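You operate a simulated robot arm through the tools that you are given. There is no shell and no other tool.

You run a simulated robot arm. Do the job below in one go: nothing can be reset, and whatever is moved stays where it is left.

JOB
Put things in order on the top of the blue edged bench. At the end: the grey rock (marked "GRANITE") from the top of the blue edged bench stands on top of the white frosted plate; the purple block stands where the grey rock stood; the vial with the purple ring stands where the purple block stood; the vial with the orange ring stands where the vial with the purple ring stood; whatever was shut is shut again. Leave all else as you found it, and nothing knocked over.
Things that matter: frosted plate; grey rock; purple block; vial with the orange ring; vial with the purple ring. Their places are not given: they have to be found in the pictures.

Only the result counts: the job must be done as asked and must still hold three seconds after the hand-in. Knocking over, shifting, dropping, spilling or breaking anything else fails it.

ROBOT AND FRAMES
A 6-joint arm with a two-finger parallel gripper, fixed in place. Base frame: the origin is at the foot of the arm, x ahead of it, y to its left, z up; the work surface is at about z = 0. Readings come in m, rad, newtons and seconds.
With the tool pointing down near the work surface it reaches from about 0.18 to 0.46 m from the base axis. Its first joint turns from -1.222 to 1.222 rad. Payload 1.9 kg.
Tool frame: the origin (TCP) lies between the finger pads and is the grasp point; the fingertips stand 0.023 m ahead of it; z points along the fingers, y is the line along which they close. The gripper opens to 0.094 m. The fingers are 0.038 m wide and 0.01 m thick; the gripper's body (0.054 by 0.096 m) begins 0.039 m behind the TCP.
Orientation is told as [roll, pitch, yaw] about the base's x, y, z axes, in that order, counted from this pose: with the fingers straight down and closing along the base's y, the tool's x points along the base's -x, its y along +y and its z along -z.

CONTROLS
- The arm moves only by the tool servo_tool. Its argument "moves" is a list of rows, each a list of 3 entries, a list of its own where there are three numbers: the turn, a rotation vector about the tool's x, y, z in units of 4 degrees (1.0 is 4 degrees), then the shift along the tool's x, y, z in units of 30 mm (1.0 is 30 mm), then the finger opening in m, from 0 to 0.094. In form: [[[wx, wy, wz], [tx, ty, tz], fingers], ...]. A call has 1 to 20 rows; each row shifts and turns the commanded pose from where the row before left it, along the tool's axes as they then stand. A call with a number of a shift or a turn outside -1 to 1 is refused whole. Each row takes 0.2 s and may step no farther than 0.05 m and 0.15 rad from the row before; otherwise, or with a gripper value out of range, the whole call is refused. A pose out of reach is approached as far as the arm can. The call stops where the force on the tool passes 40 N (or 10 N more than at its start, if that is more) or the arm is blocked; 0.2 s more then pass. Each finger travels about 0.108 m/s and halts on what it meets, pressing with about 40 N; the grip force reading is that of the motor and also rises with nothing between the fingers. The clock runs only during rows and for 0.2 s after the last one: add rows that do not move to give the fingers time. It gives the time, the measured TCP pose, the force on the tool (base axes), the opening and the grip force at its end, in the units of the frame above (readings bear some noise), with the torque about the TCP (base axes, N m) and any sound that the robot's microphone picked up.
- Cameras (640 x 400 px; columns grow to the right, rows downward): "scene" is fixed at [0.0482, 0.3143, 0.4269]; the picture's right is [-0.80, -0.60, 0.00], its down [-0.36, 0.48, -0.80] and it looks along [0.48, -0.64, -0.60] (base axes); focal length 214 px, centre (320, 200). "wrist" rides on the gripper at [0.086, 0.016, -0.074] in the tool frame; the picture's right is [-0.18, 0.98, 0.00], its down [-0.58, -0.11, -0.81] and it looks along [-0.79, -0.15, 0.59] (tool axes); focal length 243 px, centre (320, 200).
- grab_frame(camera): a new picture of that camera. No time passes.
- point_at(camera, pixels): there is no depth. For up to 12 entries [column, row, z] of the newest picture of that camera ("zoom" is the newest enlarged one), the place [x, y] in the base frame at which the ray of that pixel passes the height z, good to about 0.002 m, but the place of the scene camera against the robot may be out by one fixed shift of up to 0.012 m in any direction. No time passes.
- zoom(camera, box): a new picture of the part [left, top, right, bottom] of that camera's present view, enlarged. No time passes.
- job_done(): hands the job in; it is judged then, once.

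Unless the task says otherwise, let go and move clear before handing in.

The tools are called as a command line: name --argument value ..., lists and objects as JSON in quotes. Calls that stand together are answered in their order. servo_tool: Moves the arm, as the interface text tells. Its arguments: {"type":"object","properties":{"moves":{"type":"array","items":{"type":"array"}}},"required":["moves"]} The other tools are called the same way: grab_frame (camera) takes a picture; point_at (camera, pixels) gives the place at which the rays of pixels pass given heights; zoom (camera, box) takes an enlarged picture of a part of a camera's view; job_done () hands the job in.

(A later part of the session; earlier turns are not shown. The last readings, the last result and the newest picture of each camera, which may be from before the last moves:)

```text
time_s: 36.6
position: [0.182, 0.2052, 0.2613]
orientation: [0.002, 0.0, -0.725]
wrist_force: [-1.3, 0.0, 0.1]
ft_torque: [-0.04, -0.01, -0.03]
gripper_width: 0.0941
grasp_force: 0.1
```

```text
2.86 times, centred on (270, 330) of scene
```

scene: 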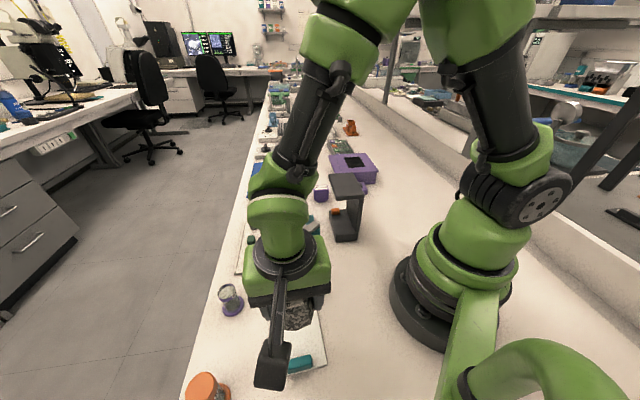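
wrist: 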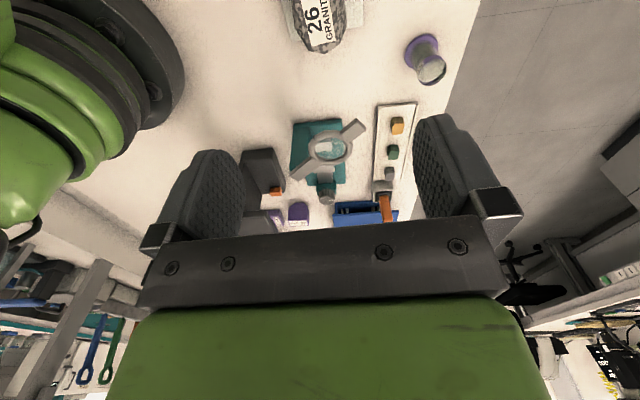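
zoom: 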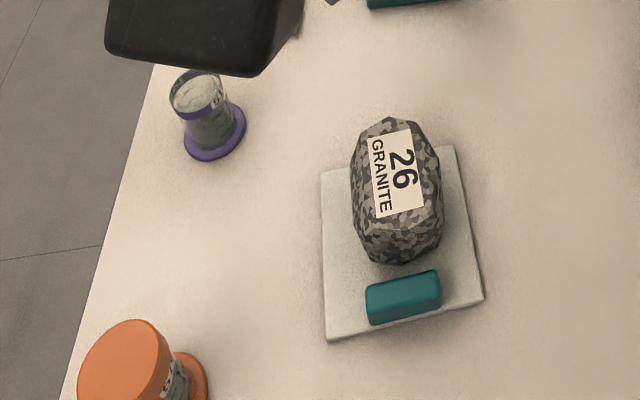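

The rock stands on the plate clear of the bar, and the vials are untouched. Next is the purple block: I swing at this height to a spot above it, with the camera turned away from the black stand (yaw ≈ 42°).

servo_tool --moves '[[[0, 0, -1], [-0.614, -0.214, 0], 0.094], [[0, 0, -1], [-0.598, -0.256, 0], 0.094], [[0, 0, -1], [-0.579, -0.297, 0], 0.094], [[0, 0, -1], [-0.556, -0.337, 0], 0.094], [[0, 0, -1], [-0.532, -0.375, 0], 0.094], [[0, 0, -1], [-0.504, -0.411, 0], 0.094], [[0, 0, -1], [-0.474, -0.445, 0], 0.094], [[0, 0, -1], [-0.442, -0.477, 0], 0.094], [[0, 0, -1], [-0.408, -0.507, 0], 0.094], [[0, 0, -1], [-0.371, -0.534, 0], 0.094], [[0, 0, -1], [-0.333, -0.559, 0], 0.094], [[0, 0, -1], [-0.293, -0.581, 0], 0.094], [[0, 0, -1], [-0.252, -0.6, 0], 0.094], [[0, 0, -1], [-0.21, -0.616, 0], 0.094], [[0, 0, -1], [-0.166, -0.629, 0], 0.094], [[0, 0, -1], [-0.122, -0.639, 0], 0.094], [[0, 0, -1], [-0.077, -0.646, 0], 0.094], [[0, 0, -1], [-0.032, -0.65, 0], 0.094], [[0, 0, -1], [0.014, -0.65, 0], 0.094], [[0, 0, 0], [0, 0, 0], 0.094]]'

grab_frame --camera "wrist"

grab_frame --camera "scene"

```text
time_s: 40.8
position: [0.362, -0.1205, 0.2614]
orientation: [0.0, -0.001, 0.601]
wrist_force: [-0.4, 0.3, 0.1]
ft_torque: [0.02, -0.03, 0.03]
gripper_width: 0.094
grasp_force: 0.1
```

```text
taken
```

wrist: 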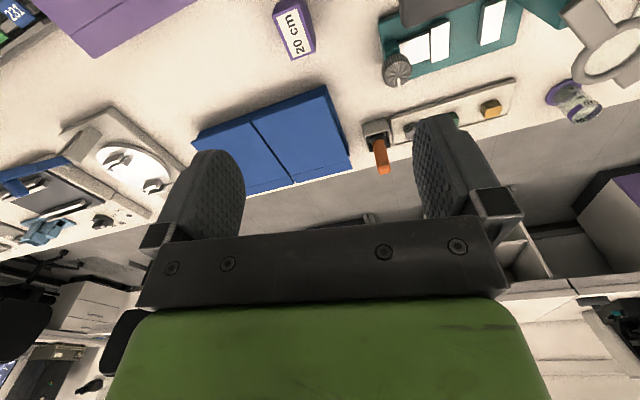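

```text
taken
```

scene: 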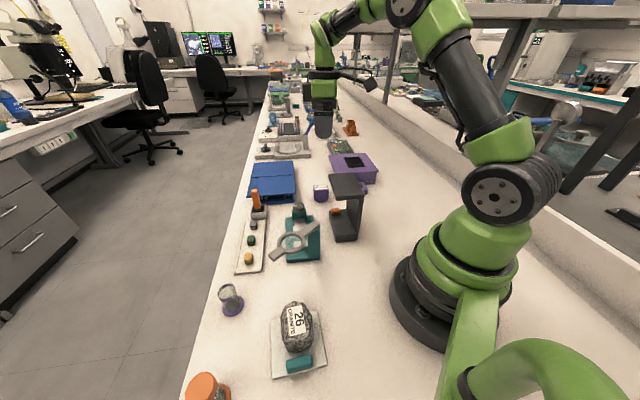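

The block is at (293,28) in the wrist view. I'll zoom to find its top corners and orientation.

zoom --camera "wrist" --box '[250, 0, 340, 70]'

zoom --camera "wrist" --box '[180, 0, 420, 200]'

```text
5.71 times, centred on (295, 35) of wrist
```

zoom: 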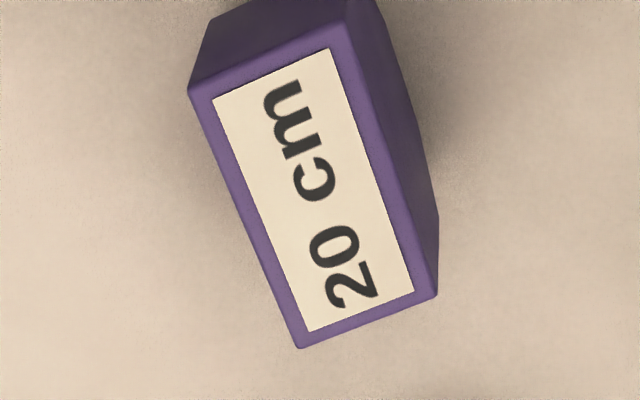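

```text
2.00 times, centred on (300, 100) of wrist
```

zoom: 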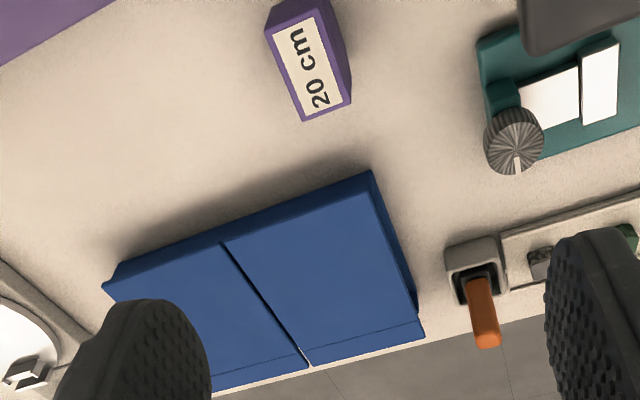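

point_at --camera "wrist" --pixels '[[272.2, 16.1, 0.045], [299.4, 4.4, 0.045], [315.5, 51.6, 0.045], [291.5, 60.7, 0.045], [294.7, 33.2, 0.0], [294.7, 33.2, 0.04], [294.7, 33.2, 0.05], [340, 86, 0.03], [205, 143, 0.03], [392, 70, 0.07], [480, 0, 0.12], [440, 25, 0.14]]'

```text
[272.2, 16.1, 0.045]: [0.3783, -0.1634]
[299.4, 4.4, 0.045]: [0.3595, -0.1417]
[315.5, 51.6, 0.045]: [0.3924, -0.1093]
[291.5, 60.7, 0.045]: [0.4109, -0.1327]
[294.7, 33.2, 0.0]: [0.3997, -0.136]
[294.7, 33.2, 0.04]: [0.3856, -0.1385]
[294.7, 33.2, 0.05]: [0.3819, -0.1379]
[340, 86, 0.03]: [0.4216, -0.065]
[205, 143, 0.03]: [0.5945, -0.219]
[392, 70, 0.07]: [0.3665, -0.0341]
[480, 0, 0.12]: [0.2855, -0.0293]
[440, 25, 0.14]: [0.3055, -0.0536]
```

The block's top is about 0.046×0.029 with its long side at 44° and its centre near (0.384,-0.139). I align to yaw 44° above it and come down partway with a 0.06 opening.

servo_tool --moves '[[[0, 0, -1], [0, 0, 0], 0.075], [[0, 0, -1], [0, 0, 0], 0.06], [[0, 0, -0.4], [-0.1, -0.95, 0], 0.06], [[0, 0, 0], [0, 0, 0.9], 0.06], [[0, 0, 0], [0, 0, 0.9], 0.06], [[0, 0, 0], [0, 0, 0.9], 0.06], [[0, 0, 0], [0, 0, 0.9], 0.06], [[0, 0, 0], [0, 0, 0], 0.06]]'

grab_frame --camera "wrist"

zoom --camera "scene" --box '[280, 80, 420, 230]'

```text
time_s: 42.6
position: [0.3844, -0.137, 0.1528]
orientation: [0.0, -0.001, 0.769]
wrist_force: [0.3, -0.4, 0.1]
ft_torque: [0.0, 0.0, -0.05]
gripper_width: 0.0601
grasp_force: 0.0
```

```text
taken
```

wrist: 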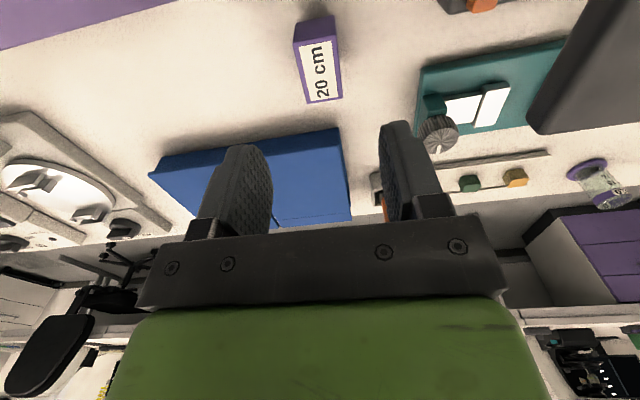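

```text
2.67 times, centred on (350, 155) of scene
```

zoom: 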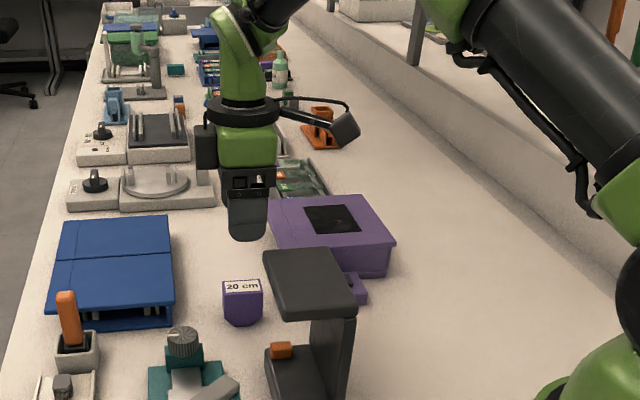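

zoom --camera "wrist" --box '[270, 0, 370, 120]'

point_at --camera "wrist" --pixels '[[294, 43, 0.05], [331, 36, 0.05], [342, 97, 0.05], [307, 103, 0.05], [319, 70, 0.05], [319, 70, 0.045], [319, 70, 0.0]]'

```text
3.33 times, centred on (320, 60) of wrist
```

zoom: 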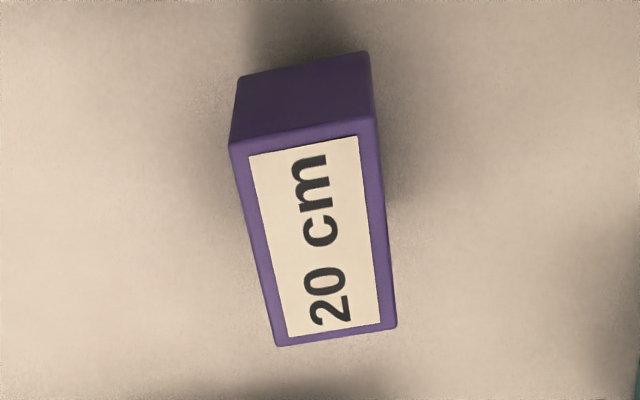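

```text
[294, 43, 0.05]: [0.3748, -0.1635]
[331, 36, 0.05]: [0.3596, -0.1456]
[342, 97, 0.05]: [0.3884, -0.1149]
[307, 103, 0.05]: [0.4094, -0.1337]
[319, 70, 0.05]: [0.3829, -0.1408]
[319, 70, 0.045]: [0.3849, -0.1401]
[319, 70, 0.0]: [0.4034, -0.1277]
```

point_at --camera "wrist" --pixels '[[314.6, 19.2, 0.0], [314.6, 19.2, 0.0], [314.6, 39.3, 0.04], [314.6, 39.3, 0.045], [314.6, 39.3, 0.05], [314.6, 39.3, 0.055], [296, 23, 0.0], [333.5, 15.6, 0.0], [321, 103, 0.045], [321, 103, 0.05]]'

```text
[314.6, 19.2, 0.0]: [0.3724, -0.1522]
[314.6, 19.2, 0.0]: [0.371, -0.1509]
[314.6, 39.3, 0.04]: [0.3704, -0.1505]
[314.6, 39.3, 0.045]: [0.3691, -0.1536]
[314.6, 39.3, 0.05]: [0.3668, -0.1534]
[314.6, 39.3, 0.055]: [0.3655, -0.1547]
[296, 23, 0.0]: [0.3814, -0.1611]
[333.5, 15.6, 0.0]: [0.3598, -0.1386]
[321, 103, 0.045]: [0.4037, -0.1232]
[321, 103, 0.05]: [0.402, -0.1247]
```

The block's centre measures (0.386,-0.1385). I'll nudge 2 mm and descend to z≈0.028 around it.

servo_tool --moves '[[[0, 0, 0], [0, -0.07, 0.9], 0.06], [[0, 0, 0], [0, 0, 0.9], 0.06], [[0, 0, 0], [0, 0, 0.9], 0.06], [[0, 0, 0], [0, 0, 0.9], 0.06], [[0, 0, 0], [0, 0, 0.5], 0.06], [[0, 0, 0], [0, 0, 0], 0.06]]'

grab_frame --camera "wrist"

zoom --camera "scene" --box '[260, 100, 420, 250]'

```text
time_s: 44.0
position: [0.3867, -0.1405, 0.029]
orientation: [0.0, -0.001, 0.767]
wrist_force: [0.3, -0.5, 0.0]
ft_torque: [-0.01, 0.01, 0.02]
gripper_width: 0.06
grasp_force: 0.0
```

```text
taken
```

wrist: 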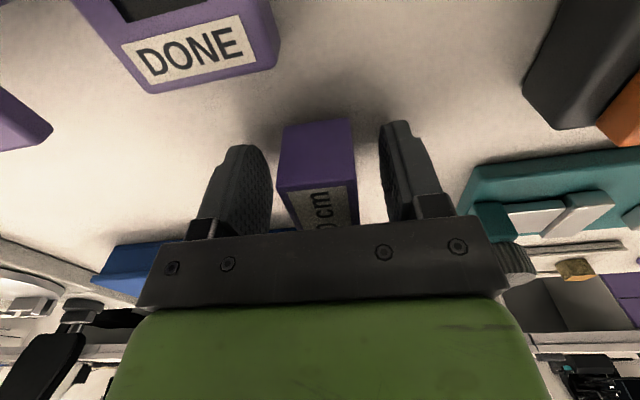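

```text
2.67 times, centred on (340, 175) of scene
```

zoom: 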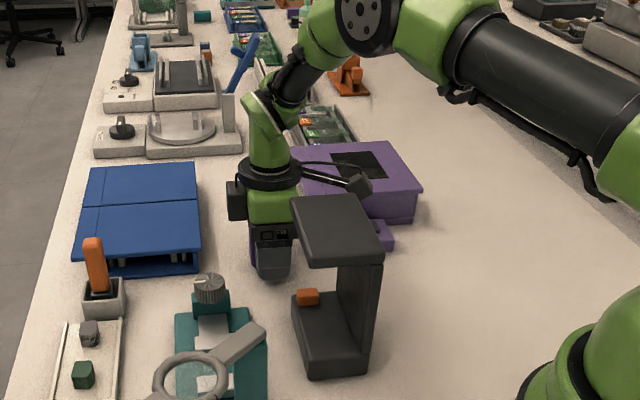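

The block is centred between the pads. I'll close on it.

servo_tool --moves '[[[0, 0, 0], [0, 0, 0], 0.045], [[0, 0, 0], [0, 0, 0], 0.032], [[0, 0, 0], [0, 0, 0], 0.022], [[0, 0, 0], [0, 0, 0], 0.015], [[0, 0, 0], [0, 0, 0], 0.015]]'

servo_tool --moves '[[[0, 0, 0], [0, 0, -0.5], 0.015], [[0, 0, 0], [0, 0, -0.5], 0.015], [[0, 0, 0], [0, 0, 0], 0.015]]'

grab_frame --camera "wrist"

```text
time_s: 45.2
position: [0.3865, -0.1396, 0.0307]
orientation: [0.0, 0.001, 0.767]
wrist_force: [0.1, 0.6, 0.7]
ft_torque: [-0.02, -0.02, -0.02]
gripper_width: 0.0292
grasp_force: 39.9
```

```text
time_s: 46.0
position: [0.3855, -0.1395, 0.0611]
orientation: [-0.001, 0.001, 0.77]
wrist_force: [0.4, 0.0, 0.5]
ft_torque: [-0.01, 0.06, -0.02]
gripper_width: 0.0295
grasp_force: 39.7
```

```text
taken
```

wrist: 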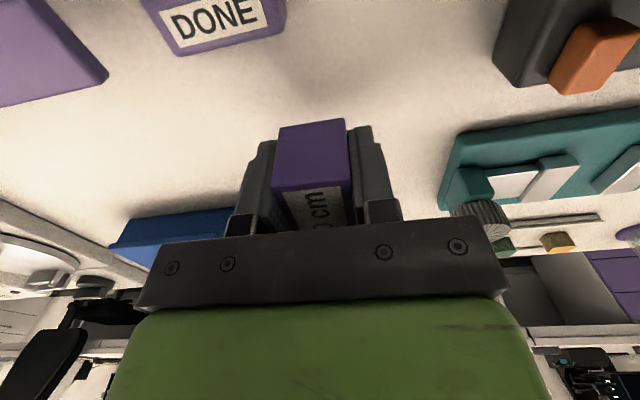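

The block is held (width 0.029) and off the bench. I lift to about 0.24 and carry it toward the rock's old spot at (0.202,-0.238), turning to yaw 0.

servo_tool --moves '[[[0, 0, 0], [0, 0, -1], 0.015], [[0, 0, 0], [0, 0, -1], 0.015], [[0, 0, 0], [0, 0, -1], 0.015], [[0, 0, 0], [0, 0, -1], 0.015], [[0, 0, 0], [0, 0, -1], 0.015], [[0, 0, 0], [0, 0, -1], 0.015], [[0, 0, 1], [0.612, 0.151, 0], 0.015], [[0, 0, 1], [0.622, 0.108, 0], 0.015], [[0, 0, 1], [0.628, 0.064, 0], 0.015], [[0, 0, 1], [0.63, 0.02, 0], 0.015], [[0, 0, 1], [0.63, -0.024, 0], 0.015], [[0, 0, 1], [0.627, -0.068, 0], 0.015], [[0, 0, 1], [0.621, -0.112, 0], 0.015], [[0, 0, 1], [0.611, -0.155, 0], 0.015], [[0, 0, 1], [0.6, -0.197, 0], 0.015], [[0, 0, 1], [0.584, -0.238, 0], 0.015], [[0, 0, 1], [0.566, -0.278, 0], 0.015], [[0, 0, 0], [0, 0, 0], 0.015]]'

grab_frame --camera "wrist"

grab_frame --camera "scene"

```text
time_s: 49.8
position: [0.2065, -0.2454, 0.2395]
orientation: [-0.001, 0.0, -0.001]
wrist_force: [0.2, -0.2, -1.1]
ft_torque: [0.01, -0.01, 0.01]
gripper_width: 0.0291
grasp_force: 40.0
```

```text
taken
```

wrist: 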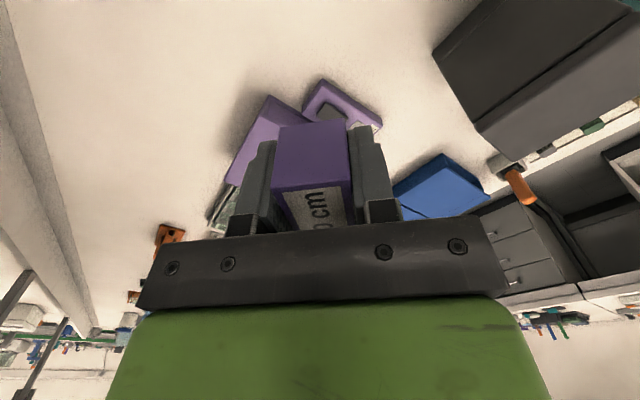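

```text
taken
```

scene: 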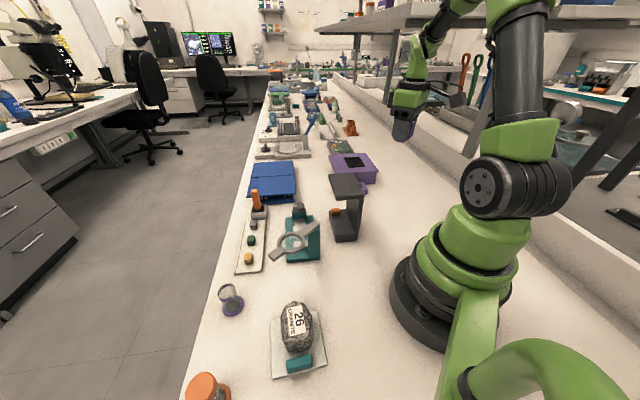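

I correct the small offset to (0.202,-0.238) and lower the block to just above the bench.

servo_tool --moves '[[[0, 0, 0], [0.15, 0.247, 0], 0.015], [[0, 0, 0], [0, 0, 1], 0.015], [[0, 0, 0], [0, 0, 1], 0.015], [[0, 0, 0], [0, 0, 1], 0.015], [[0, 0, 0], [0, 0, 1], 0.015], [[0, 0, 0], [0, 0, 1], 0.015], [[0, 0, 0], [0, 0, 1], 0.015], [[0, 0, 0], [0, 0, 0.6], 0.015], [[0, 0, 0], [0, 0, 0], 0.015]]'

grab_frame --camera "wrist"

zoom --camera "scene" --box '[300, 120, 440, 240]'

```text
time_s: 51.8
position: [0.2026, -0.2373, 0.0403]
orientation: [0.0, 0.0, -0.001]
wrist_force: [0.2, -0.5, -0.4]
ft_torque: [-0.01, -0.02, 0.01]
gripper_width: 0.0291
grasp_force: 40.0
```

```text
taken
```

wrist: 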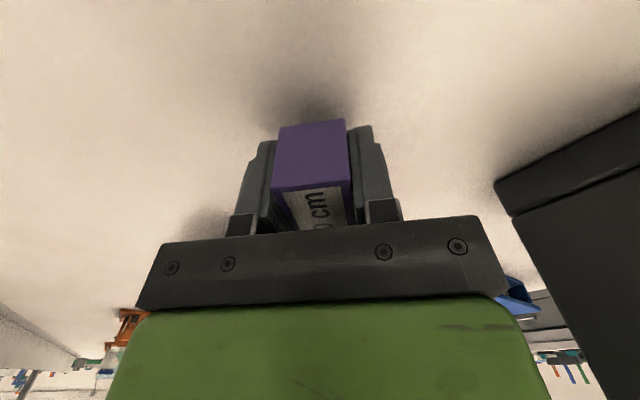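

```text
3.33 times, centred on (370, 180) of scene
```

zoom: 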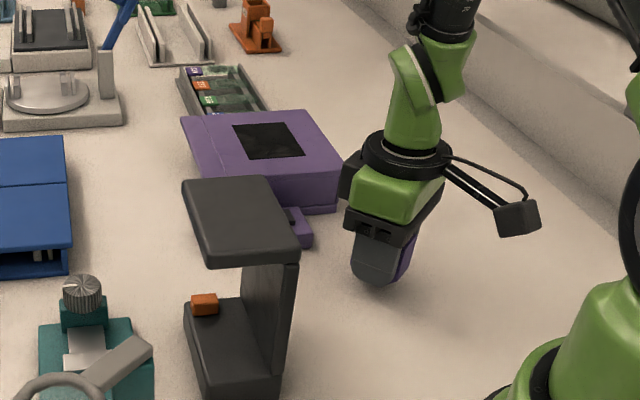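

About 1 cm to go. I lower in small steps until the bench takes the block.

servo_tool --moves '[[[0, 0, 0], [0, 0, 0.15], 0.015], [[0, 0, 0], [0, 0, 0.08], 0.015], [[0, 0, 0], [0, 0, 0], 0.015]]'

servo_tool --moves '[[[0, 0, 0], [0, 0, 0.05], 0.015], [[0, 0, 0], [0, 0, 0], 0.015]]'

servo_tool --moves '[[[0, 0, 0], [0, 0, 0.04], 0.015], [[0, 0, 0], [0, 0, 0], 0.015]]'

```text
time_s: 52.6
position: [0.2024, -0.2364, 0.0346]
orientation: [0.002, 0.0, 0.001]
wrist_force: [0.3, 0.6, -0.7]
ft_torque: [0.01, 0.0, 0.0]
gripper_width: 0.0293
grasp_force: 39.9
```

```text
time_s: 53.2
position: [0.2015, -0.2368, 0.0339]
orientation: [0.0, 0.002, 0.001]
wrist_force: [1.3, -0.5, 0.2]
ft_torque: [0.01, 0.03, -0.03]
gripper_width: 0.0292
grasp_force: 40.0
```

```text
time_s: 53.8
position: [0.2025, -0.2371, 0.0324]
orientation: [-0.001, 0.0, -0.002]
wrist_force: [0.5, 0.9, -1.0]
ft_torque: [-0.03, 0.01, 0.0]
gripper_width: 0.0296
grasp_force: 40.1
```

servo_tool --moves '[[[0, 0, 0], [0, 0, 0.04], 0.015], [[0, 0, 0], [0, 0, 0], 0.015]]'

servo_tool --moves '[[[0, 0, 0], [0, 0, 0.03], 0.015], [[0, 0, 0], [0, 0, 0], 0.015]]'

servo_tool --moves '[[[0, 0, 0], [0, 0, 0.03], 0.015], [[0, 0, 0], [0, 0, 0], 0.015]]'

```text
time_s: 54.4
position: [0.2006, -0.2371, 0.0295]
orientation: [0.0, 0.0, 0.002]
wrist_force: [0.4, -0.7, -1.7]
ft_torque: [0.02, -0.01, 0.0]
gripper_width: 0.0294
grasp_force: 40.4
```

```text
time_s: 55.0
position: [0.2025, -0.2378, 0.0296]
orientation: [-0.001, 0.0, -0.001]
wrist_force: [-1.1, 1.5, 5.5]
ft_torque: [0.03, 0.02, 0.03]
gripper_width: 0.0293
grasp_force: 40.4
```

```text
time_s: 55.6
position: [0.2011, -0.238, 0.0304]
orientation: [0.0, 0.001, 0.001]
wrist_force: [-8.2, 6.3, 33.7]
ft_torque: [0.16, 0.15, 0.02]
gripper_width: 0.0292
grasp_force: 39.7
```

Contact (34 N up). I relax about 1 mm and open the fingers.

servo_tool --moves '[[[0, 0, 0], [0, 0, -0.03], 0.015], [[0, 0, 0], [0, 0, 0], 0.015], [[0, 0, 0], [0, 0, 0], 0.03], [[0, 0, 0], [0, 0, 0], 0.04], [[0, 0, 0], [0, 0, 0], 0.055], [[0, 0, 0], [0, 0, 0], 0.055]]'

grab_frame --camera "wrist"

```text
time_s: 57.0
position: [0.2018, -0.2369, 0.0295]
orientation: [-0.001, 0.001, 0.0]
wrist_force: [-0.3, 0.5, -0.4]
ft_torque: [0.01, 0.0, -0.01]
gripper_width: 0.0548
grasp_force: 0.0
```

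```text
taken
```

wrist: 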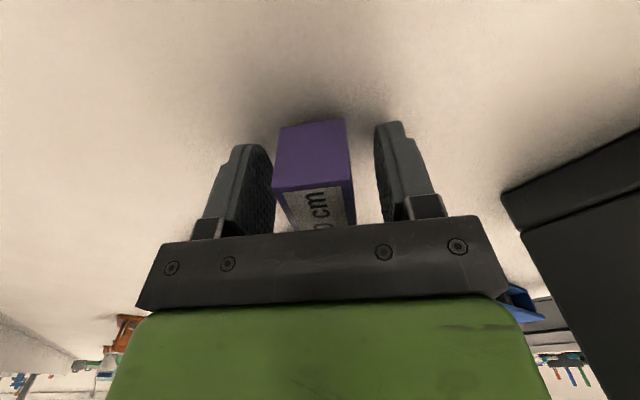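

The block is released at the rock's old place. I lift clear and check it, then swing left toward the purple-ringed vial.

servo_tool --moves '[[[0, 0, 0], [0, 0, -0.6], 0.055], [[0, 0, 0], [0, 0, -1], 0.055], [[0, 0, 0], [0, 0, -1], 0.055], [[0, 0, 0], [0, 0, -1], 0.055], [[0, 0, 0], [0, 0, -1], 0.055], [[0, 0, 0], [0, 0, -1], 0.055], [[0, 0, 0], [0, 0, -1], 0.055], [[0, 0, 0], [0, 0, -1], 0.055], [[0, 0, 0], [0, 0, 0], 0.055]]'

zoom --camera "scene" --box '[300, 120, 440, 240]'

grab_frame --camera "wrist"

```text
time_s: 59.0
position: [0.2032, -0.2373, 0.2578]
orientation: [0.001, 0.0, 0.001]
wrist_force: [0.7, 0.3, 0.5]
ft_torque: [0.01, 0.0, 0.01]
gripper_width: 0.0551
grasp_force: 0.0
```

```text
3.33 times, centred on (370, 180) of scene
```

zoom: 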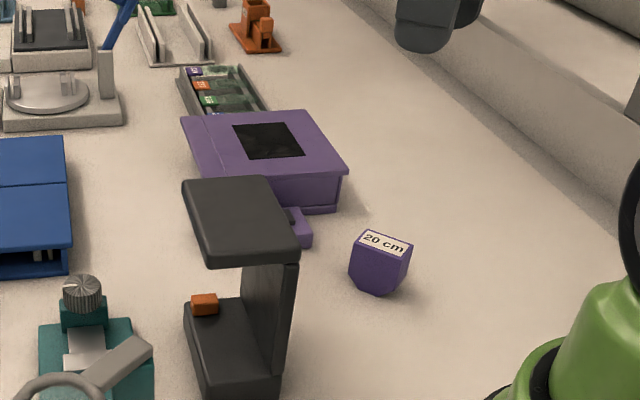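

```text
taken
```

wrist: 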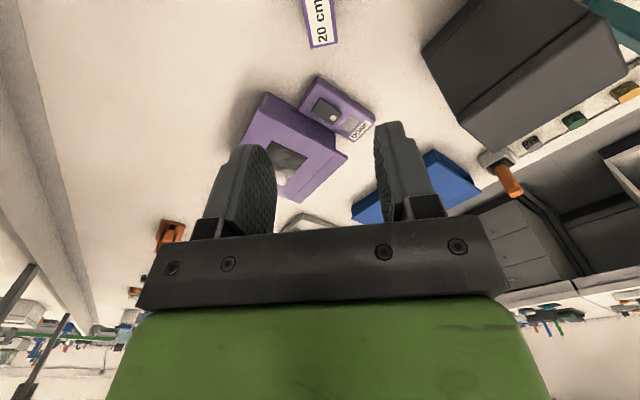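

The block stands at (388,199) in the scene, exactly where the rock's silhouette was centred (388,199). Now I swing left toward the purple-ringed vial.

servo_tool --moves '[[[0, 0, -0.594], [-0.119, 0.908, 0], 0.094], [[0, 0, -0.594], [-0.156, 0.902, 0], 0.094], [[0, 0, -0.594], [-0.194, 0.895, 0], 0.094], [[0, 0, -0.594], [-0.231, 0.886, 0], 0.094], [[0, 0, -0.594], [-0.267, 0.876, 0], 0.094], [[0, 0, -0.594], [-0.303, 0.864, 0], 0.094], [[0, 0, -0.594], [-0.339, 0.851, 0], 0.094], [[0, 0, -0.594], [-0.374, 0.836, 0], 0.094], [[0, 0, -0.594], [-0.408, 0.82, 0], 0.094], [[0, 0, -0.594], [-0.442, 0.802, 0], 0.094], [[0, 0, -0.594], [-0.474, 0.783, 0], 0.094], [[0, 0, -0.594], [-0.506, 0.763, 0], 0.094], [[0, 0, -0.594], [-0.538, 0.741, 0], 0.094], [[0, 0, -0.594], [-0.568, 0.718, 0], 0.094], [[0, 0, -0.594], [-0.597, 0.694, 0], 0.094], [[0, 0, -0.594], [-0.625, 0.669, 0], 0.094], [[0, 0, 0], [0, 0, 0], 0.094]]'

grab_frame --camera "wrist"

grab_frame --camera "scene"

```text
time_s: 62.6
position: [0.2579, 0.1998, 0.2589]
orientation: [0.0, 0.0, 0.666]
wrist_force: [-0.3, 0.4, -0.3]
ft_torque: [-0.01, -0.01, 0.01]
gripper_width: 0.0941
grasp_force: 0.0
```

```text
taken
```

wrist: 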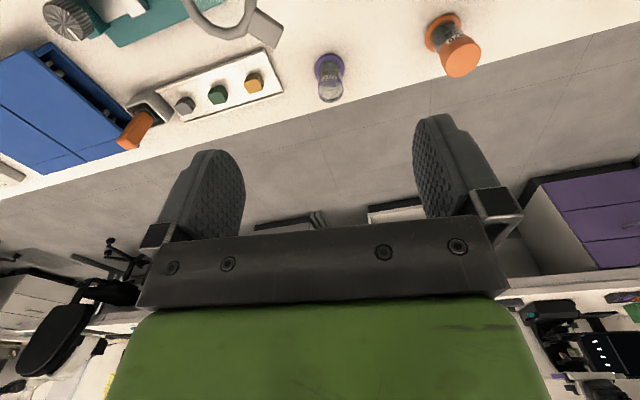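

```text
taken
```

scene: 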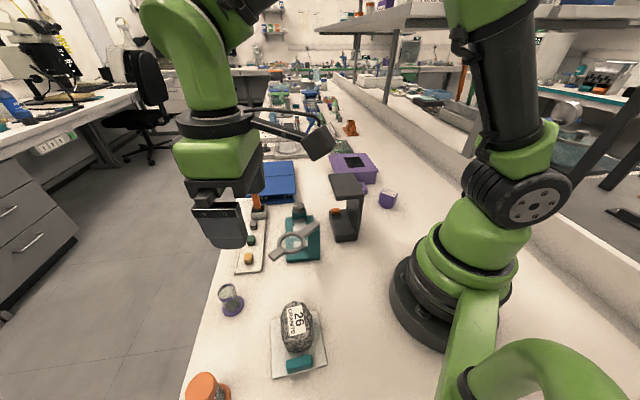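

Both vials are clear in the wrist view, purple at (329,75) and orange at (452,45). I zoom and measure their bases and the magnifier handle.

zoom --camera "wrist" --box '[420, 0, 490, 90]'

zoom --camera "wrist" --box '[230, 0, 370, 110]'

```text
4.44 times, centred on (455, 45) of wrist
```

zoom: 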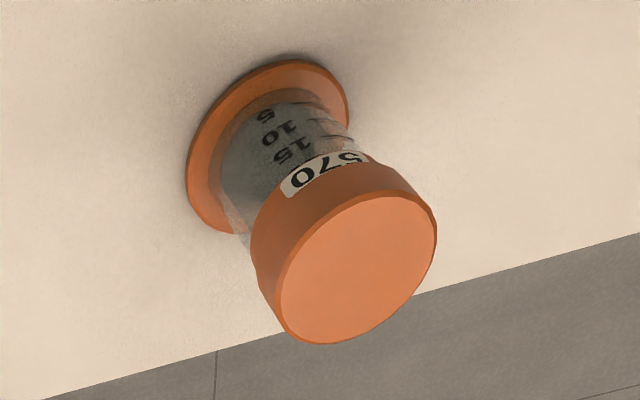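

```text
3.64 times, centred on (300, 55) of wrist
```

zoom: 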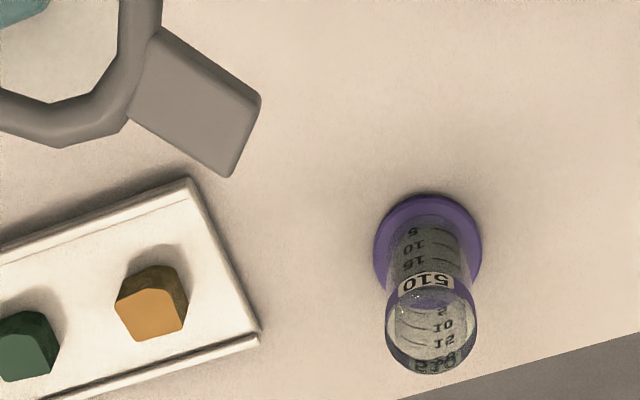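

point_at --camera "zoom" --pixels '[[428, 246, 0.003], [428, 246, 0.003], [432, 330, 0.05], [432, 330, 0.055], [432, 330, 0.06], [373, 250, 0.003], [482, 245, 0.003], [260, 95, 0.09], [228, 178, 0.09], [190, 180, 0.01], [260, 335, 0.01], [410, 395, 0.0]]'

zoom --camera "scene" --box '[200, 180, 340, 330]'

```text
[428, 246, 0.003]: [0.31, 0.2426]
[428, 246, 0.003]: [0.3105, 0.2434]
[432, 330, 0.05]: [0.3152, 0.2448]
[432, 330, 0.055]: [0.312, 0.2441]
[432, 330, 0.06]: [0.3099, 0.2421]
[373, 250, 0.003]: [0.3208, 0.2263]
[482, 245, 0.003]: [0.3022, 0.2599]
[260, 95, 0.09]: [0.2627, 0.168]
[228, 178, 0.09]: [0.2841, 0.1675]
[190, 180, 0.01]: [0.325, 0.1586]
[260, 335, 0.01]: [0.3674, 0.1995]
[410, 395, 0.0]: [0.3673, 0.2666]
```

```text
2.67 times, centred on (270, 255) of scene
```

zoom: 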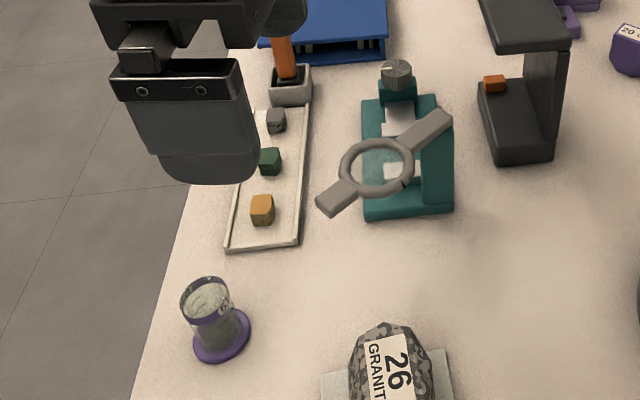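

The vial's base centre is at (0.310,0.243), it is about 0.055 tall, and its base disc is 0.038 across. The magnifier handle's end is near (0.26–0.28,0.167) at z≈0.105, so I'll use yaw 10° to keep the camera away from it. I move above the vial.

servo_tool --moves '[[[0, 0, 1], [0, 0, 0], 0.07], [[0, 0, 1], [0, 0, 0], 0.06], [[0, 0, 1], [0, 0, 0], 0.06], [[0, 0, 1], [0, 0, 0], 0.06], [[0, 0, 1], [0, 0, 0], 0.06], [[0, 0, 1], [0, 0, 0], 0.06], [[0, 0, 1], [0, 0, 0], 0.06], [[0, 0, 0], [-0.65, 0.37, 0], 0.06], [[0, 0, 0], [-0.65, 0.37, 0], 0.06], [[0, 0, 0], [-0.65, 0.37, 0], 0.06], [[0, 0, 0], [0, 0, 0.9], 0.06], [[0, 0, 0], [0, 0, 0.9], 0.06], [[0, 0, 0], [0, 0, 0.9], 0.06], [[0, 0, 0], [0, 0, 0.9], 0.06], [[0, 0, 0], [0, 0, 0], 0.06]]'

grab_frame --camera "wrist"

grab_frame --camera "scene"

```text
time_s: 65.8
position: [0.31, 0.2424, 0.1493]
orientation: [0.0, 0.0, 0.177]
wrist_force: [0.3, -1.2, 1.3]
ft_torque: [-0.01, 0.0, 0.02]
gripper_width: 0.06
grasp_force: 0.0
```

```text
taken
```

wrist: 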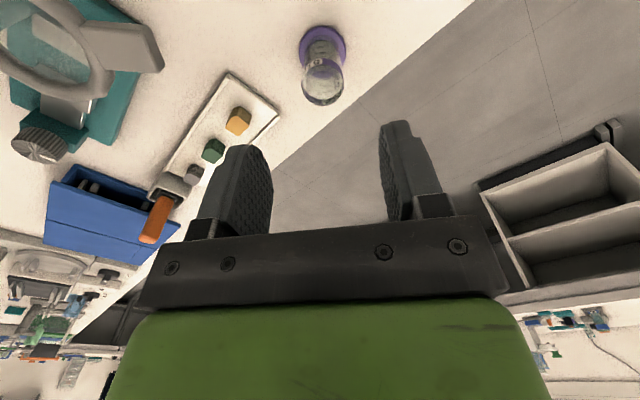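

```text
taken
```

scene: 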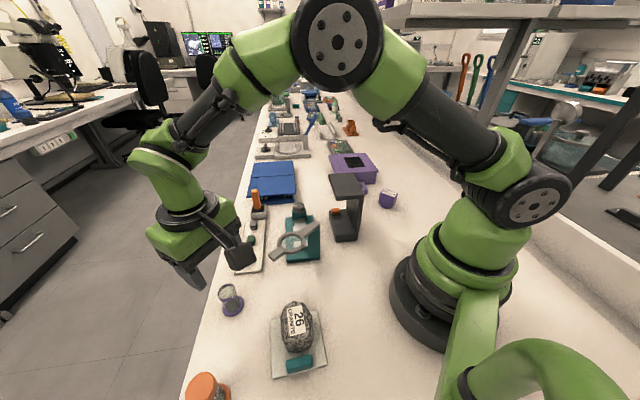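

zoom --camera "wrist" --box '[270, 0, 370, 120]'

point_at --camera "zoom" --pixels '[[330, 155, 0.003], [255, 155, 0.003], [408, 155, 0.003], [330, 270, 0.05], [330, 270, 0.055], [330, 270, 0.06], [262, 270, 0.055], [402, 270, 0.055]]'

```text
3.33 times, centred on (320, 60) of wrist
```

zoom: 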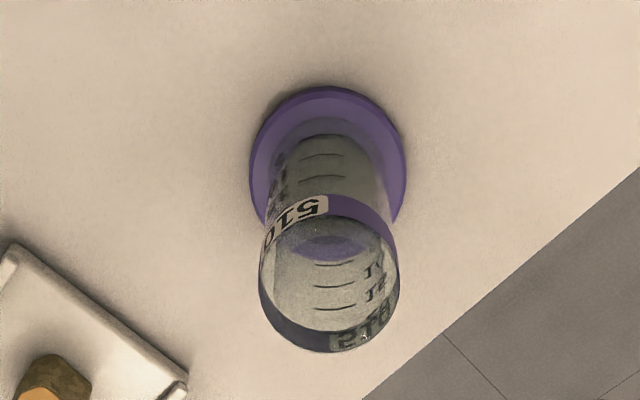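

```text
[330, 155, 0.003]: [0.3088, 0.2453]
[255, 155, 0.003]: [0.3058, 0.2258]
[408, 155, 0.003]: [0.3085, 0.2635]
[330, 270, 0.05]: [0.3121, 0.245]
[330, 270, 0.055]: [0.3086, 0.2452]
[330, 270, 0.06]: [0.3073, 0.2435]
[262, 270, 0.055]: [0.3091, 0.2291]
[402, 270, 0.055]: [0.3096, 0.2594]
```

The vial axis is at (0.309,0.2445), and the tube is about 0.030 wide. I'll descend with the fingertips staying above its base disc (TCP z≈0.034).

servo_tool --moves '[[[0, 0, 0], [0.03, 0.06, 0.8], 0.06], [[0, 0, 0], [0, 0, 0.9], 0.06], [[0, 0, 0], [0, 0, 0.9], 0.06], [[0, 0, 0], [0, 0, 0.7], 0.06], [[0, 0, 0], [0, 0, 0.5], 0.06], [[0, 0, 0], [0, 0, 0], 0.06]]'

grab_frame --camera "wrist"

zoom --camera "scene" --box '[170, 200, 350, 340]'

```text
time_s: 67.2
position: [0.3082, 0.2441, 0.0375]
orientation: [-0.001, 0.0, 0.176]
wrist_force: [0.5, -1.0, -0.3]
ft_torque: [0.01, 0.03, 0.0]
gripper_width: 0.0601
grasp_force: 0.1
```

```text
taken
```

wrist: 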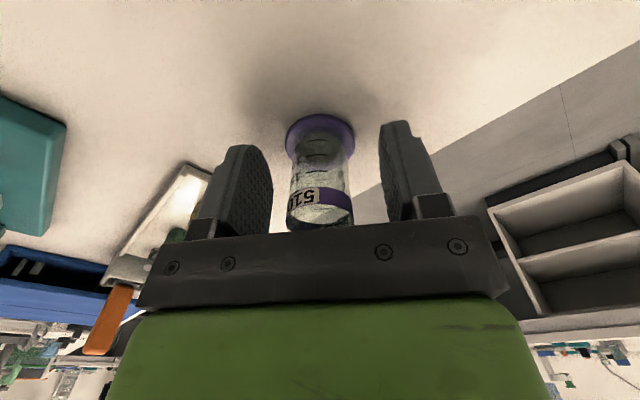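

```text
2.86 times, centred on (260, 270) of scene
```

zoom: 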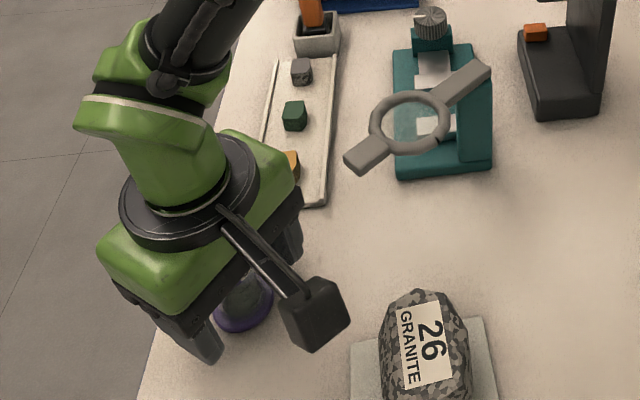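

The vial sits between the pads, and the camera and magnifier are well apart. I close gently in steps.

servo_tool --moves '[[[0, 0, 0], [0, 0, 0.05], 0.05], [[0, 0, 0], [0, 0, 0], 0.042], [[0, 0, 0], [0, 0, 0], 0.036], [[0, 0, 0], [0, 0, 0], 0.033], [[0, 0, 0], [0, 0, 0], 0.031], [[0, 0, 0], [0, 0, 0], 0.031]]'

servo_tool --moves '[[[0, 0, 0], [0, 0, 0], 0.0295], [[0, 0, 0], [0, 0, 0], 0.0295]]'

servo_tool --moves '[[[0, 0, 0], [0, 0, 0], 0.028], [[0, 0, 0], [0, 0, 0], 0.028]]'

```text
time_s: 68.6
position: [0.31, 0.2444, 0.0344]
orientation: [-0.001, -0.001, 0.177]
wrist_force: [0.2, 0.5, -0.2]
ft_torque: [-0.02, 0.0, 0.03]
gripper_width: 0.0308
grasp_force: 0.1
```

```text
time_s: 69.2
position: [0.3086, 0.2435, 0.0346]
orientation: [0.0, -0.001, 0.176]
wrist_force: [0.3, 0.0, 0.1]
ft_torque: [-0.03, 0.01, 0.01]
gripper_width: 0.0298
grasp_force: 0.0
```

```text
time_s: 69.8
position: [0.3091, 0.2439, 0.0342]
orientation: [0.001, 0.002, 0.175]
wrist_force: [-0.1, -0.2, -0.8]
ft_torque: [0.04, 0.0, 0.01]
gripper_width: 0.0287
grasp_force: 0.7
```

servo_tool --moves '[[[0, 0, 0], [0, 0, 0], 0.0265], [[0, 0, 0], [0, 0, 0], 0.0265]]'

servo_tool --moves '[[[0, 0, 0], [0, 0, 0], 0.025], [[0, 0, 0], [0, 0, 0], 0.025]]'

grab_frame --camera "wrist"

```text
time_s: 70.4
position: [0.3085, 0.2452, 0.0353]
orientation: [0.002, 0.001, 0.176]
wrist_force: [0.1, -0.7, -0.2]
ft_torque: [0.03, 0.01, -0.02]
gripper_width: 0.0273
grasp_force: 40.5
```

```text
time_s: 71.0
position: [0.3076, 0.2441, 0.0344]
orientation: [0.0, 0.0, 0.177]
wrist_force: [0.8, -0.1, -0.6]
ft_torque: [0.03, 0.02, -0.01]
gripper_width: 0.0275
grasp_force: 40.5
```

```text
taken
```

wrist: 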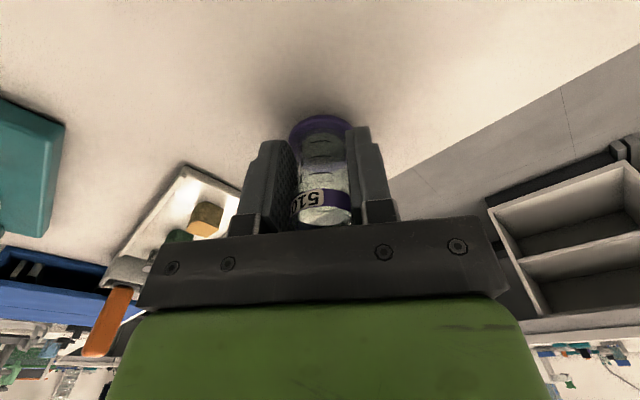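

The vial is gripped at 0.0274. I lift gently and check.

servo_tool --moves '[[[0, 0, 0], [0, 0, -0.15], 0.025], [[0, 0, 0], [0, 0, -0.35], 0.025], [[0, 0, 0], [0, 0, -0.5], 0.025], [[0, 0, 0], [0, 0, -0.35], 0.025], [[0, 0, 0], [0, 0, -0.15], 0.025], [[0, 0, 0], [0, 0, 0], 0.025]]'

grab_frame --camera "wrist"

zoom --camera "scene" --box '[170, 200, 350, 340]'

```text
time_s: 72.4
position: [0.3084, 0.2442, 0.0797]
orientation: [0.0, 0.002, 0.177]
wrist_force: [0.2, -0.3, -0.7]
ft_torque: [0.01, 0.01, -0.01]
gripper_width: 0.0275
grasp_force: 39.6
```

```text
taken
```

wrist: 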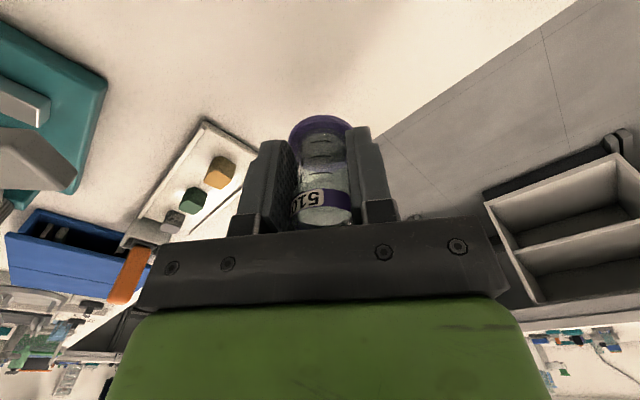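

```text
2.86 times, centred on (260, 270) of scene
```

zoom: 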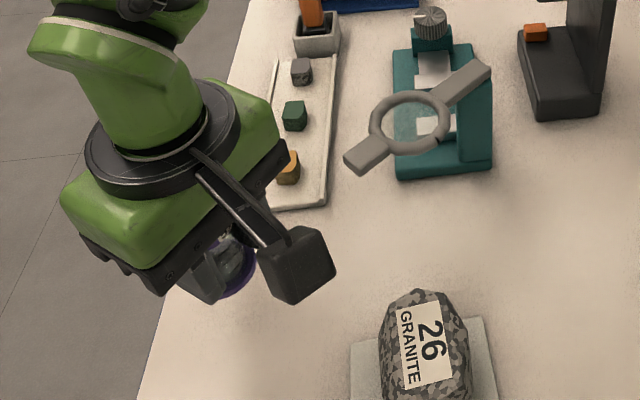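

The vial hangs upright in the grip. I lift smoothly to about z 0.24.

servo_tool --moves '[[[0, 0, 0], [0, 0, -0.3], 0.025], [[0, 0, 0], [0, 0, -0.6], 0.025], [[0, 0, 0], [0, 0, -0.8], 0.025], [[0, 0, 0], [0, 0, -0.8], 0.025], [[0, 0, 0], [0, 0, -0.8], 0.025], [[0, 0, 0], [0, 0, -0.8], 0.025], [[0, 0, 0], [0, 0, -0.6], 0.025], [[0, 0, 0], [0, 0, -0.4], 0.025], [[0, 0, 0], [0, 0, -0.2], 0.025], [[0, 0, 0], [0, 0, 0], 0.025]]'

servo_tool --moves '[[[0, 0, -0.472], [-0.002, -0.318, 0], 0.025], [[0, 0, -0.472], [0.017, -0.635, 0], 0.025], [[0, 0, -0.472], [0.047, -0.793, 0], 0.025], [[0, 0, -0.472], [0.073, -0.791, 0], 0.025], [[0, 0, -0.472], [0.099, -0.788, 0], 0.025], [[0, 0, -0.472], [0.125, -0.784, 0], 0.025], [[0, 0, -0.472], [0.151, -0.78, 0], 0.025], [[0, 0, -0.472], [0.177, -0.774, 0], 0.025], [[0, 0, -0.472], [0.202, -0.768, 0], 0.025], [[0, 0, -0.472], [0.227, -0.761, 0], 0.025], [[0, 0, -0.472], [0.252, -0.753, 0], 0.025], [[0, 0, -0.472], [0.276, -0.745, 0], 0.025], [[0, 0, -0.472], [0.301, -0.735, 0], 0.025], [[0, 0, -0.472], [0.325, -0.725, 0], 0.025], [[0, 0, -0.472], [0.349, -0.714, 0], 0.025], [[0, 0, -0.472], [0.372, -0.702, 0], 0.025], [[0, 0, -0.472], [0.316, -0.551, 0], 0.025], [[0, 0, -0.472], [0.167, -0.27, 0], 0.025], [[0, 0, 0], [0, 0, 0], 0.025]]'

grab_frame --camera "wrist"

grab_frame --camera "scene"

```text
time_s: 74.6
position: [0.3084, 0.2434, 0.2375]
orientation: [0.0, 0.0, 0.176]
wrist_force: [0.0, 0.3, 0.2]
ft_torque: [0.01, 0.03, -0.02]
gripper_width: 0.0275
grasp_force: 39.6
```

```text
time_s: 78.6
position: [0.3797, -0.1412, 0.238]
orientation: [0.001, -0.001, 0.773]
wrist_force: [-0.3, -0.8, -0.5]
ft_torque: [-0.03, -0.04, 0.03]
gripper_width: 0.0274
grasp_force: 39.7
```

```text
taken
```

wrist: 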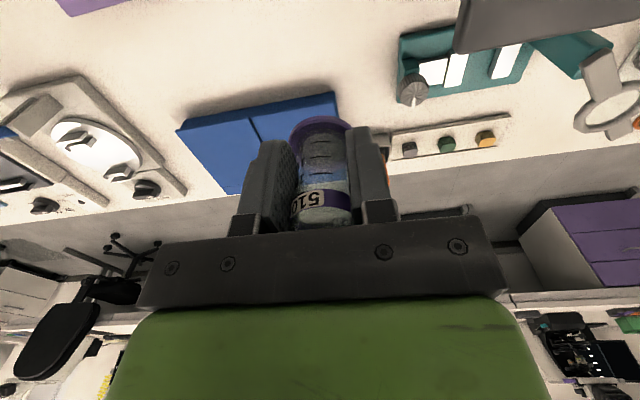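

```text
taken
```

scene: 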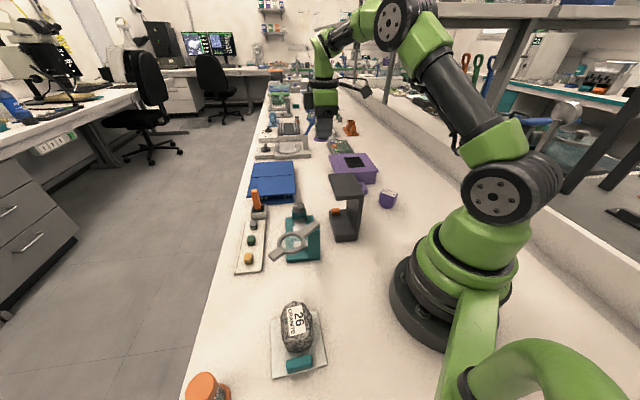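

Holding well at (0.380,-0.141). I correct to (0.386,-0.139) and descend smoothly to just above the bench.

servo_tool --moves '[[[0, 0, 0], [-0.1, -0.047, 0], 0.025], [[0, 0, 0], [-0.1, -0.047, 0], 0.025], [[0, 0, 0], [0, 0, 0.4], 0.025], [[0, 0, 0], [0, 0, 0.8], 0.025], [[0, 0, 0], [0, 0, 0.9], 0.025], [[0, 0, 0], [0, 0, 0.9], 0.025], [[0, 0, 0], [0, 0, 0.9], 0.025], [[0, 0, 0], [0, 0, 0.9], 0.025], [[0, 0, 0], [0, 0, 0.8], 0.025], [[0, 0, 0], [0, 0, 0.5], 0.025], [[0, 0, 0], [0, 0, 0.3], 0.025], [[0, 0, 0], [0, 0, 0], 0.025]]'

grab_frame --camera "wrist"

zoom --camera "scene" --box '[260, 100, 420, 250]'

```text
time_s: 81.2
position: [0.3867, -0.1377, 0.0459]
orientation: [-0.001, 0.0, 0.77]
wrist_force: [0.0, 0.2, -0.6]
ft_torque: [0.03, 0.0, 0.01]
gripper_width: 0.0275
grasp_force: 40.4
```

```text
taken
```

wrist: 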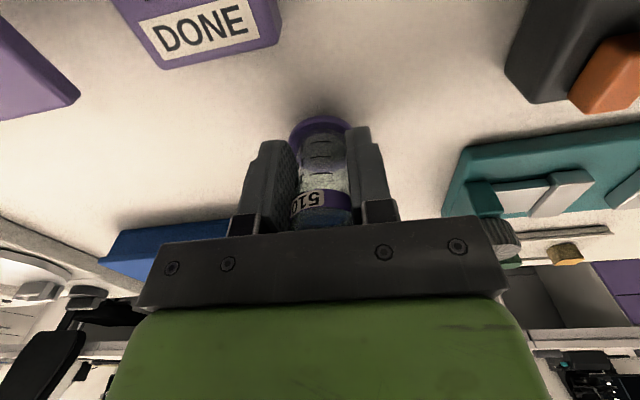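

```text
2.67 times, centred on (340, 175) of scene
```

zoom: 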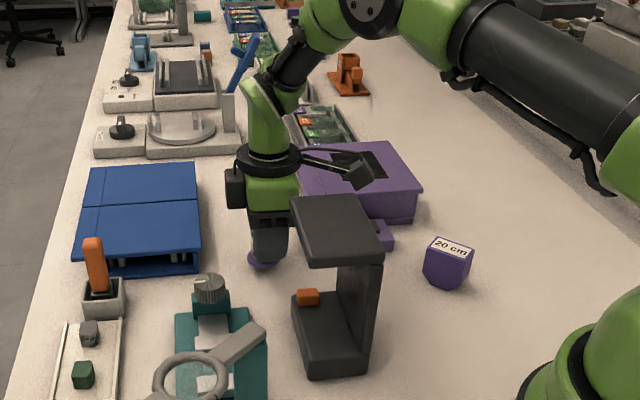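

At (0.387,-0.138), about 1 cm above the bench. I lower the rest in small steps.

servo_tool --moves '[[[0, 0, 0], [0, 0, 0.15], 0.025], [[0, 0, 0], [0, 0, 0.12], 0.025], [[0, 0, 0], [0, 0, 0], 0.025]]'

servo_tool --moves '[[[0, 0, 0], [0, 0, 0.04], 0.025], [[0, 0, 0], [0, 0, 0], 0.025]]'

servo_tool --moves '[[[0, 0, 0], [0, 0, 0.03], 0.025], [[0, 0, 0], [0, 0, 0], 0.025]]'

```text
time_s: 82.0
position: [0.3862, -0.1396, 0.0381]
orientation: [0.0, 0.002, 0.769]
wrist_force: [-0.1, -0.9, -1.5]
ft_torque: [-0.01, 0.01, 0.01]
gripper_width: 0.0275
grasp_force: 39.9
```

```text
time_s: 82.6
position: [0.3857, -0.1381, 0.0367]
orientation: [-0.001, 0.001, 0.769]
wrist_force: [-0.1, 0.8, -0.3]
ft_torque: [-0.02, 0.02, 0.0]
gripper_width: 0.0273
grasp_force: 39.6
```

```text
time_s: 83.2
position: [0.3869, -0.1385, 0.0364]
orientation: [0.001, 0.0, 0.768]
wrist_force: [0.2, -0.8, -0.5]
ft_torque: [0.01, -0.01, 0.0]
gripper_width: 0.0273
grasp_force: 39.7
```

servo_tool --moves '[[[0, 0, 0], [0, 0, 0.03], 0.025], [[0, 0, 0], [0, 0, 0], 0.025]]'

servo_tool --moves '[[[0, 0, 0], [0, 0, 0.02], 0.025], [[0, 0, 0], [0, 0, 0], 0.025]]'

servo_tool --moves '[[[0, 0, 0], [0, 0, 0.02], 0.025], [[0, 0, 0], [0, 0, 0], 0.025]]'

```text
time_s: 83.8
position: [0.3881, -0.1388, 0.035]
orientation: [0.0, -0.001, 0.769]
wrist_force: [-1.1, -1.2, -0.3]
ft_torque: [0.0, 0.03, 0.03]
gripper_width: 0.0274
grasp_force: 39.8
```

```text
time_s: 84.4
position: [0.3869, -0.1387, 0.0351]
orientation: [0.001, 0.001, 0.77]
wrist_force: [0.3, 0.7, -1.0]
ft_torque: [0.01, 0.01, -0.01]
gripper_width: 0.0273
grasp_force: 40.1
```

```text
time_s: 85.0
position: [0.3864, -0.1379, 0.0342]
orientation: [0.001, 0.001, 0.769]
wrist_force: [-1.6, 0.7, 5.8]
ft_torque: [0.04, 0.04, 0.01]
gripper_width: 0.0275
grasp_force: 39.6
```

Light contact with the bench (6 N). I open the fingers gently.

servo_tool --moves '[[[0, 0, 0], [0, 0, 0], 0.029], [[0, 0, 0], [0, 0, 0], 0.033], [[0, 0, 0], [0, 0, 0], 0.04], [[0, 0, 0], [0, 0, 0], 0.05], [[0, 0, 0], [0, 0, 0], 0.06], [[0, 0, 0], [0, 0, 0], 0.06]]'

grab_frame --camera "wrist"

```text
time_s: 86.4
position: [0.3865, -0.1384, 0.0339]
orientation: [0.0, 0.0, 0.769]
wrist_force: [-0.5, 0.5, -0.6]
ft_torque: [-0.02, -0.01, -0.01]
gripper_width: 0.0599
grasp_force: 0.0
```

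```text
taken
```

wrist: 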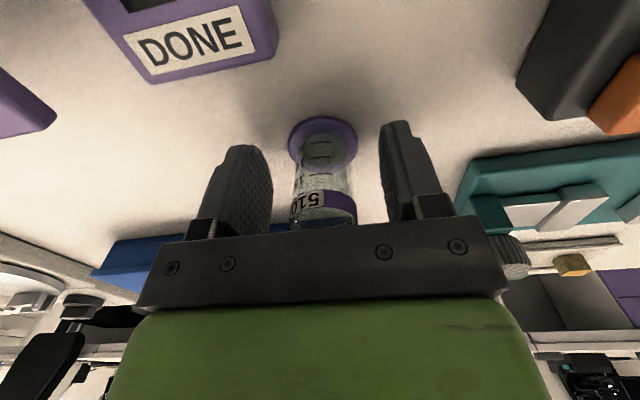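

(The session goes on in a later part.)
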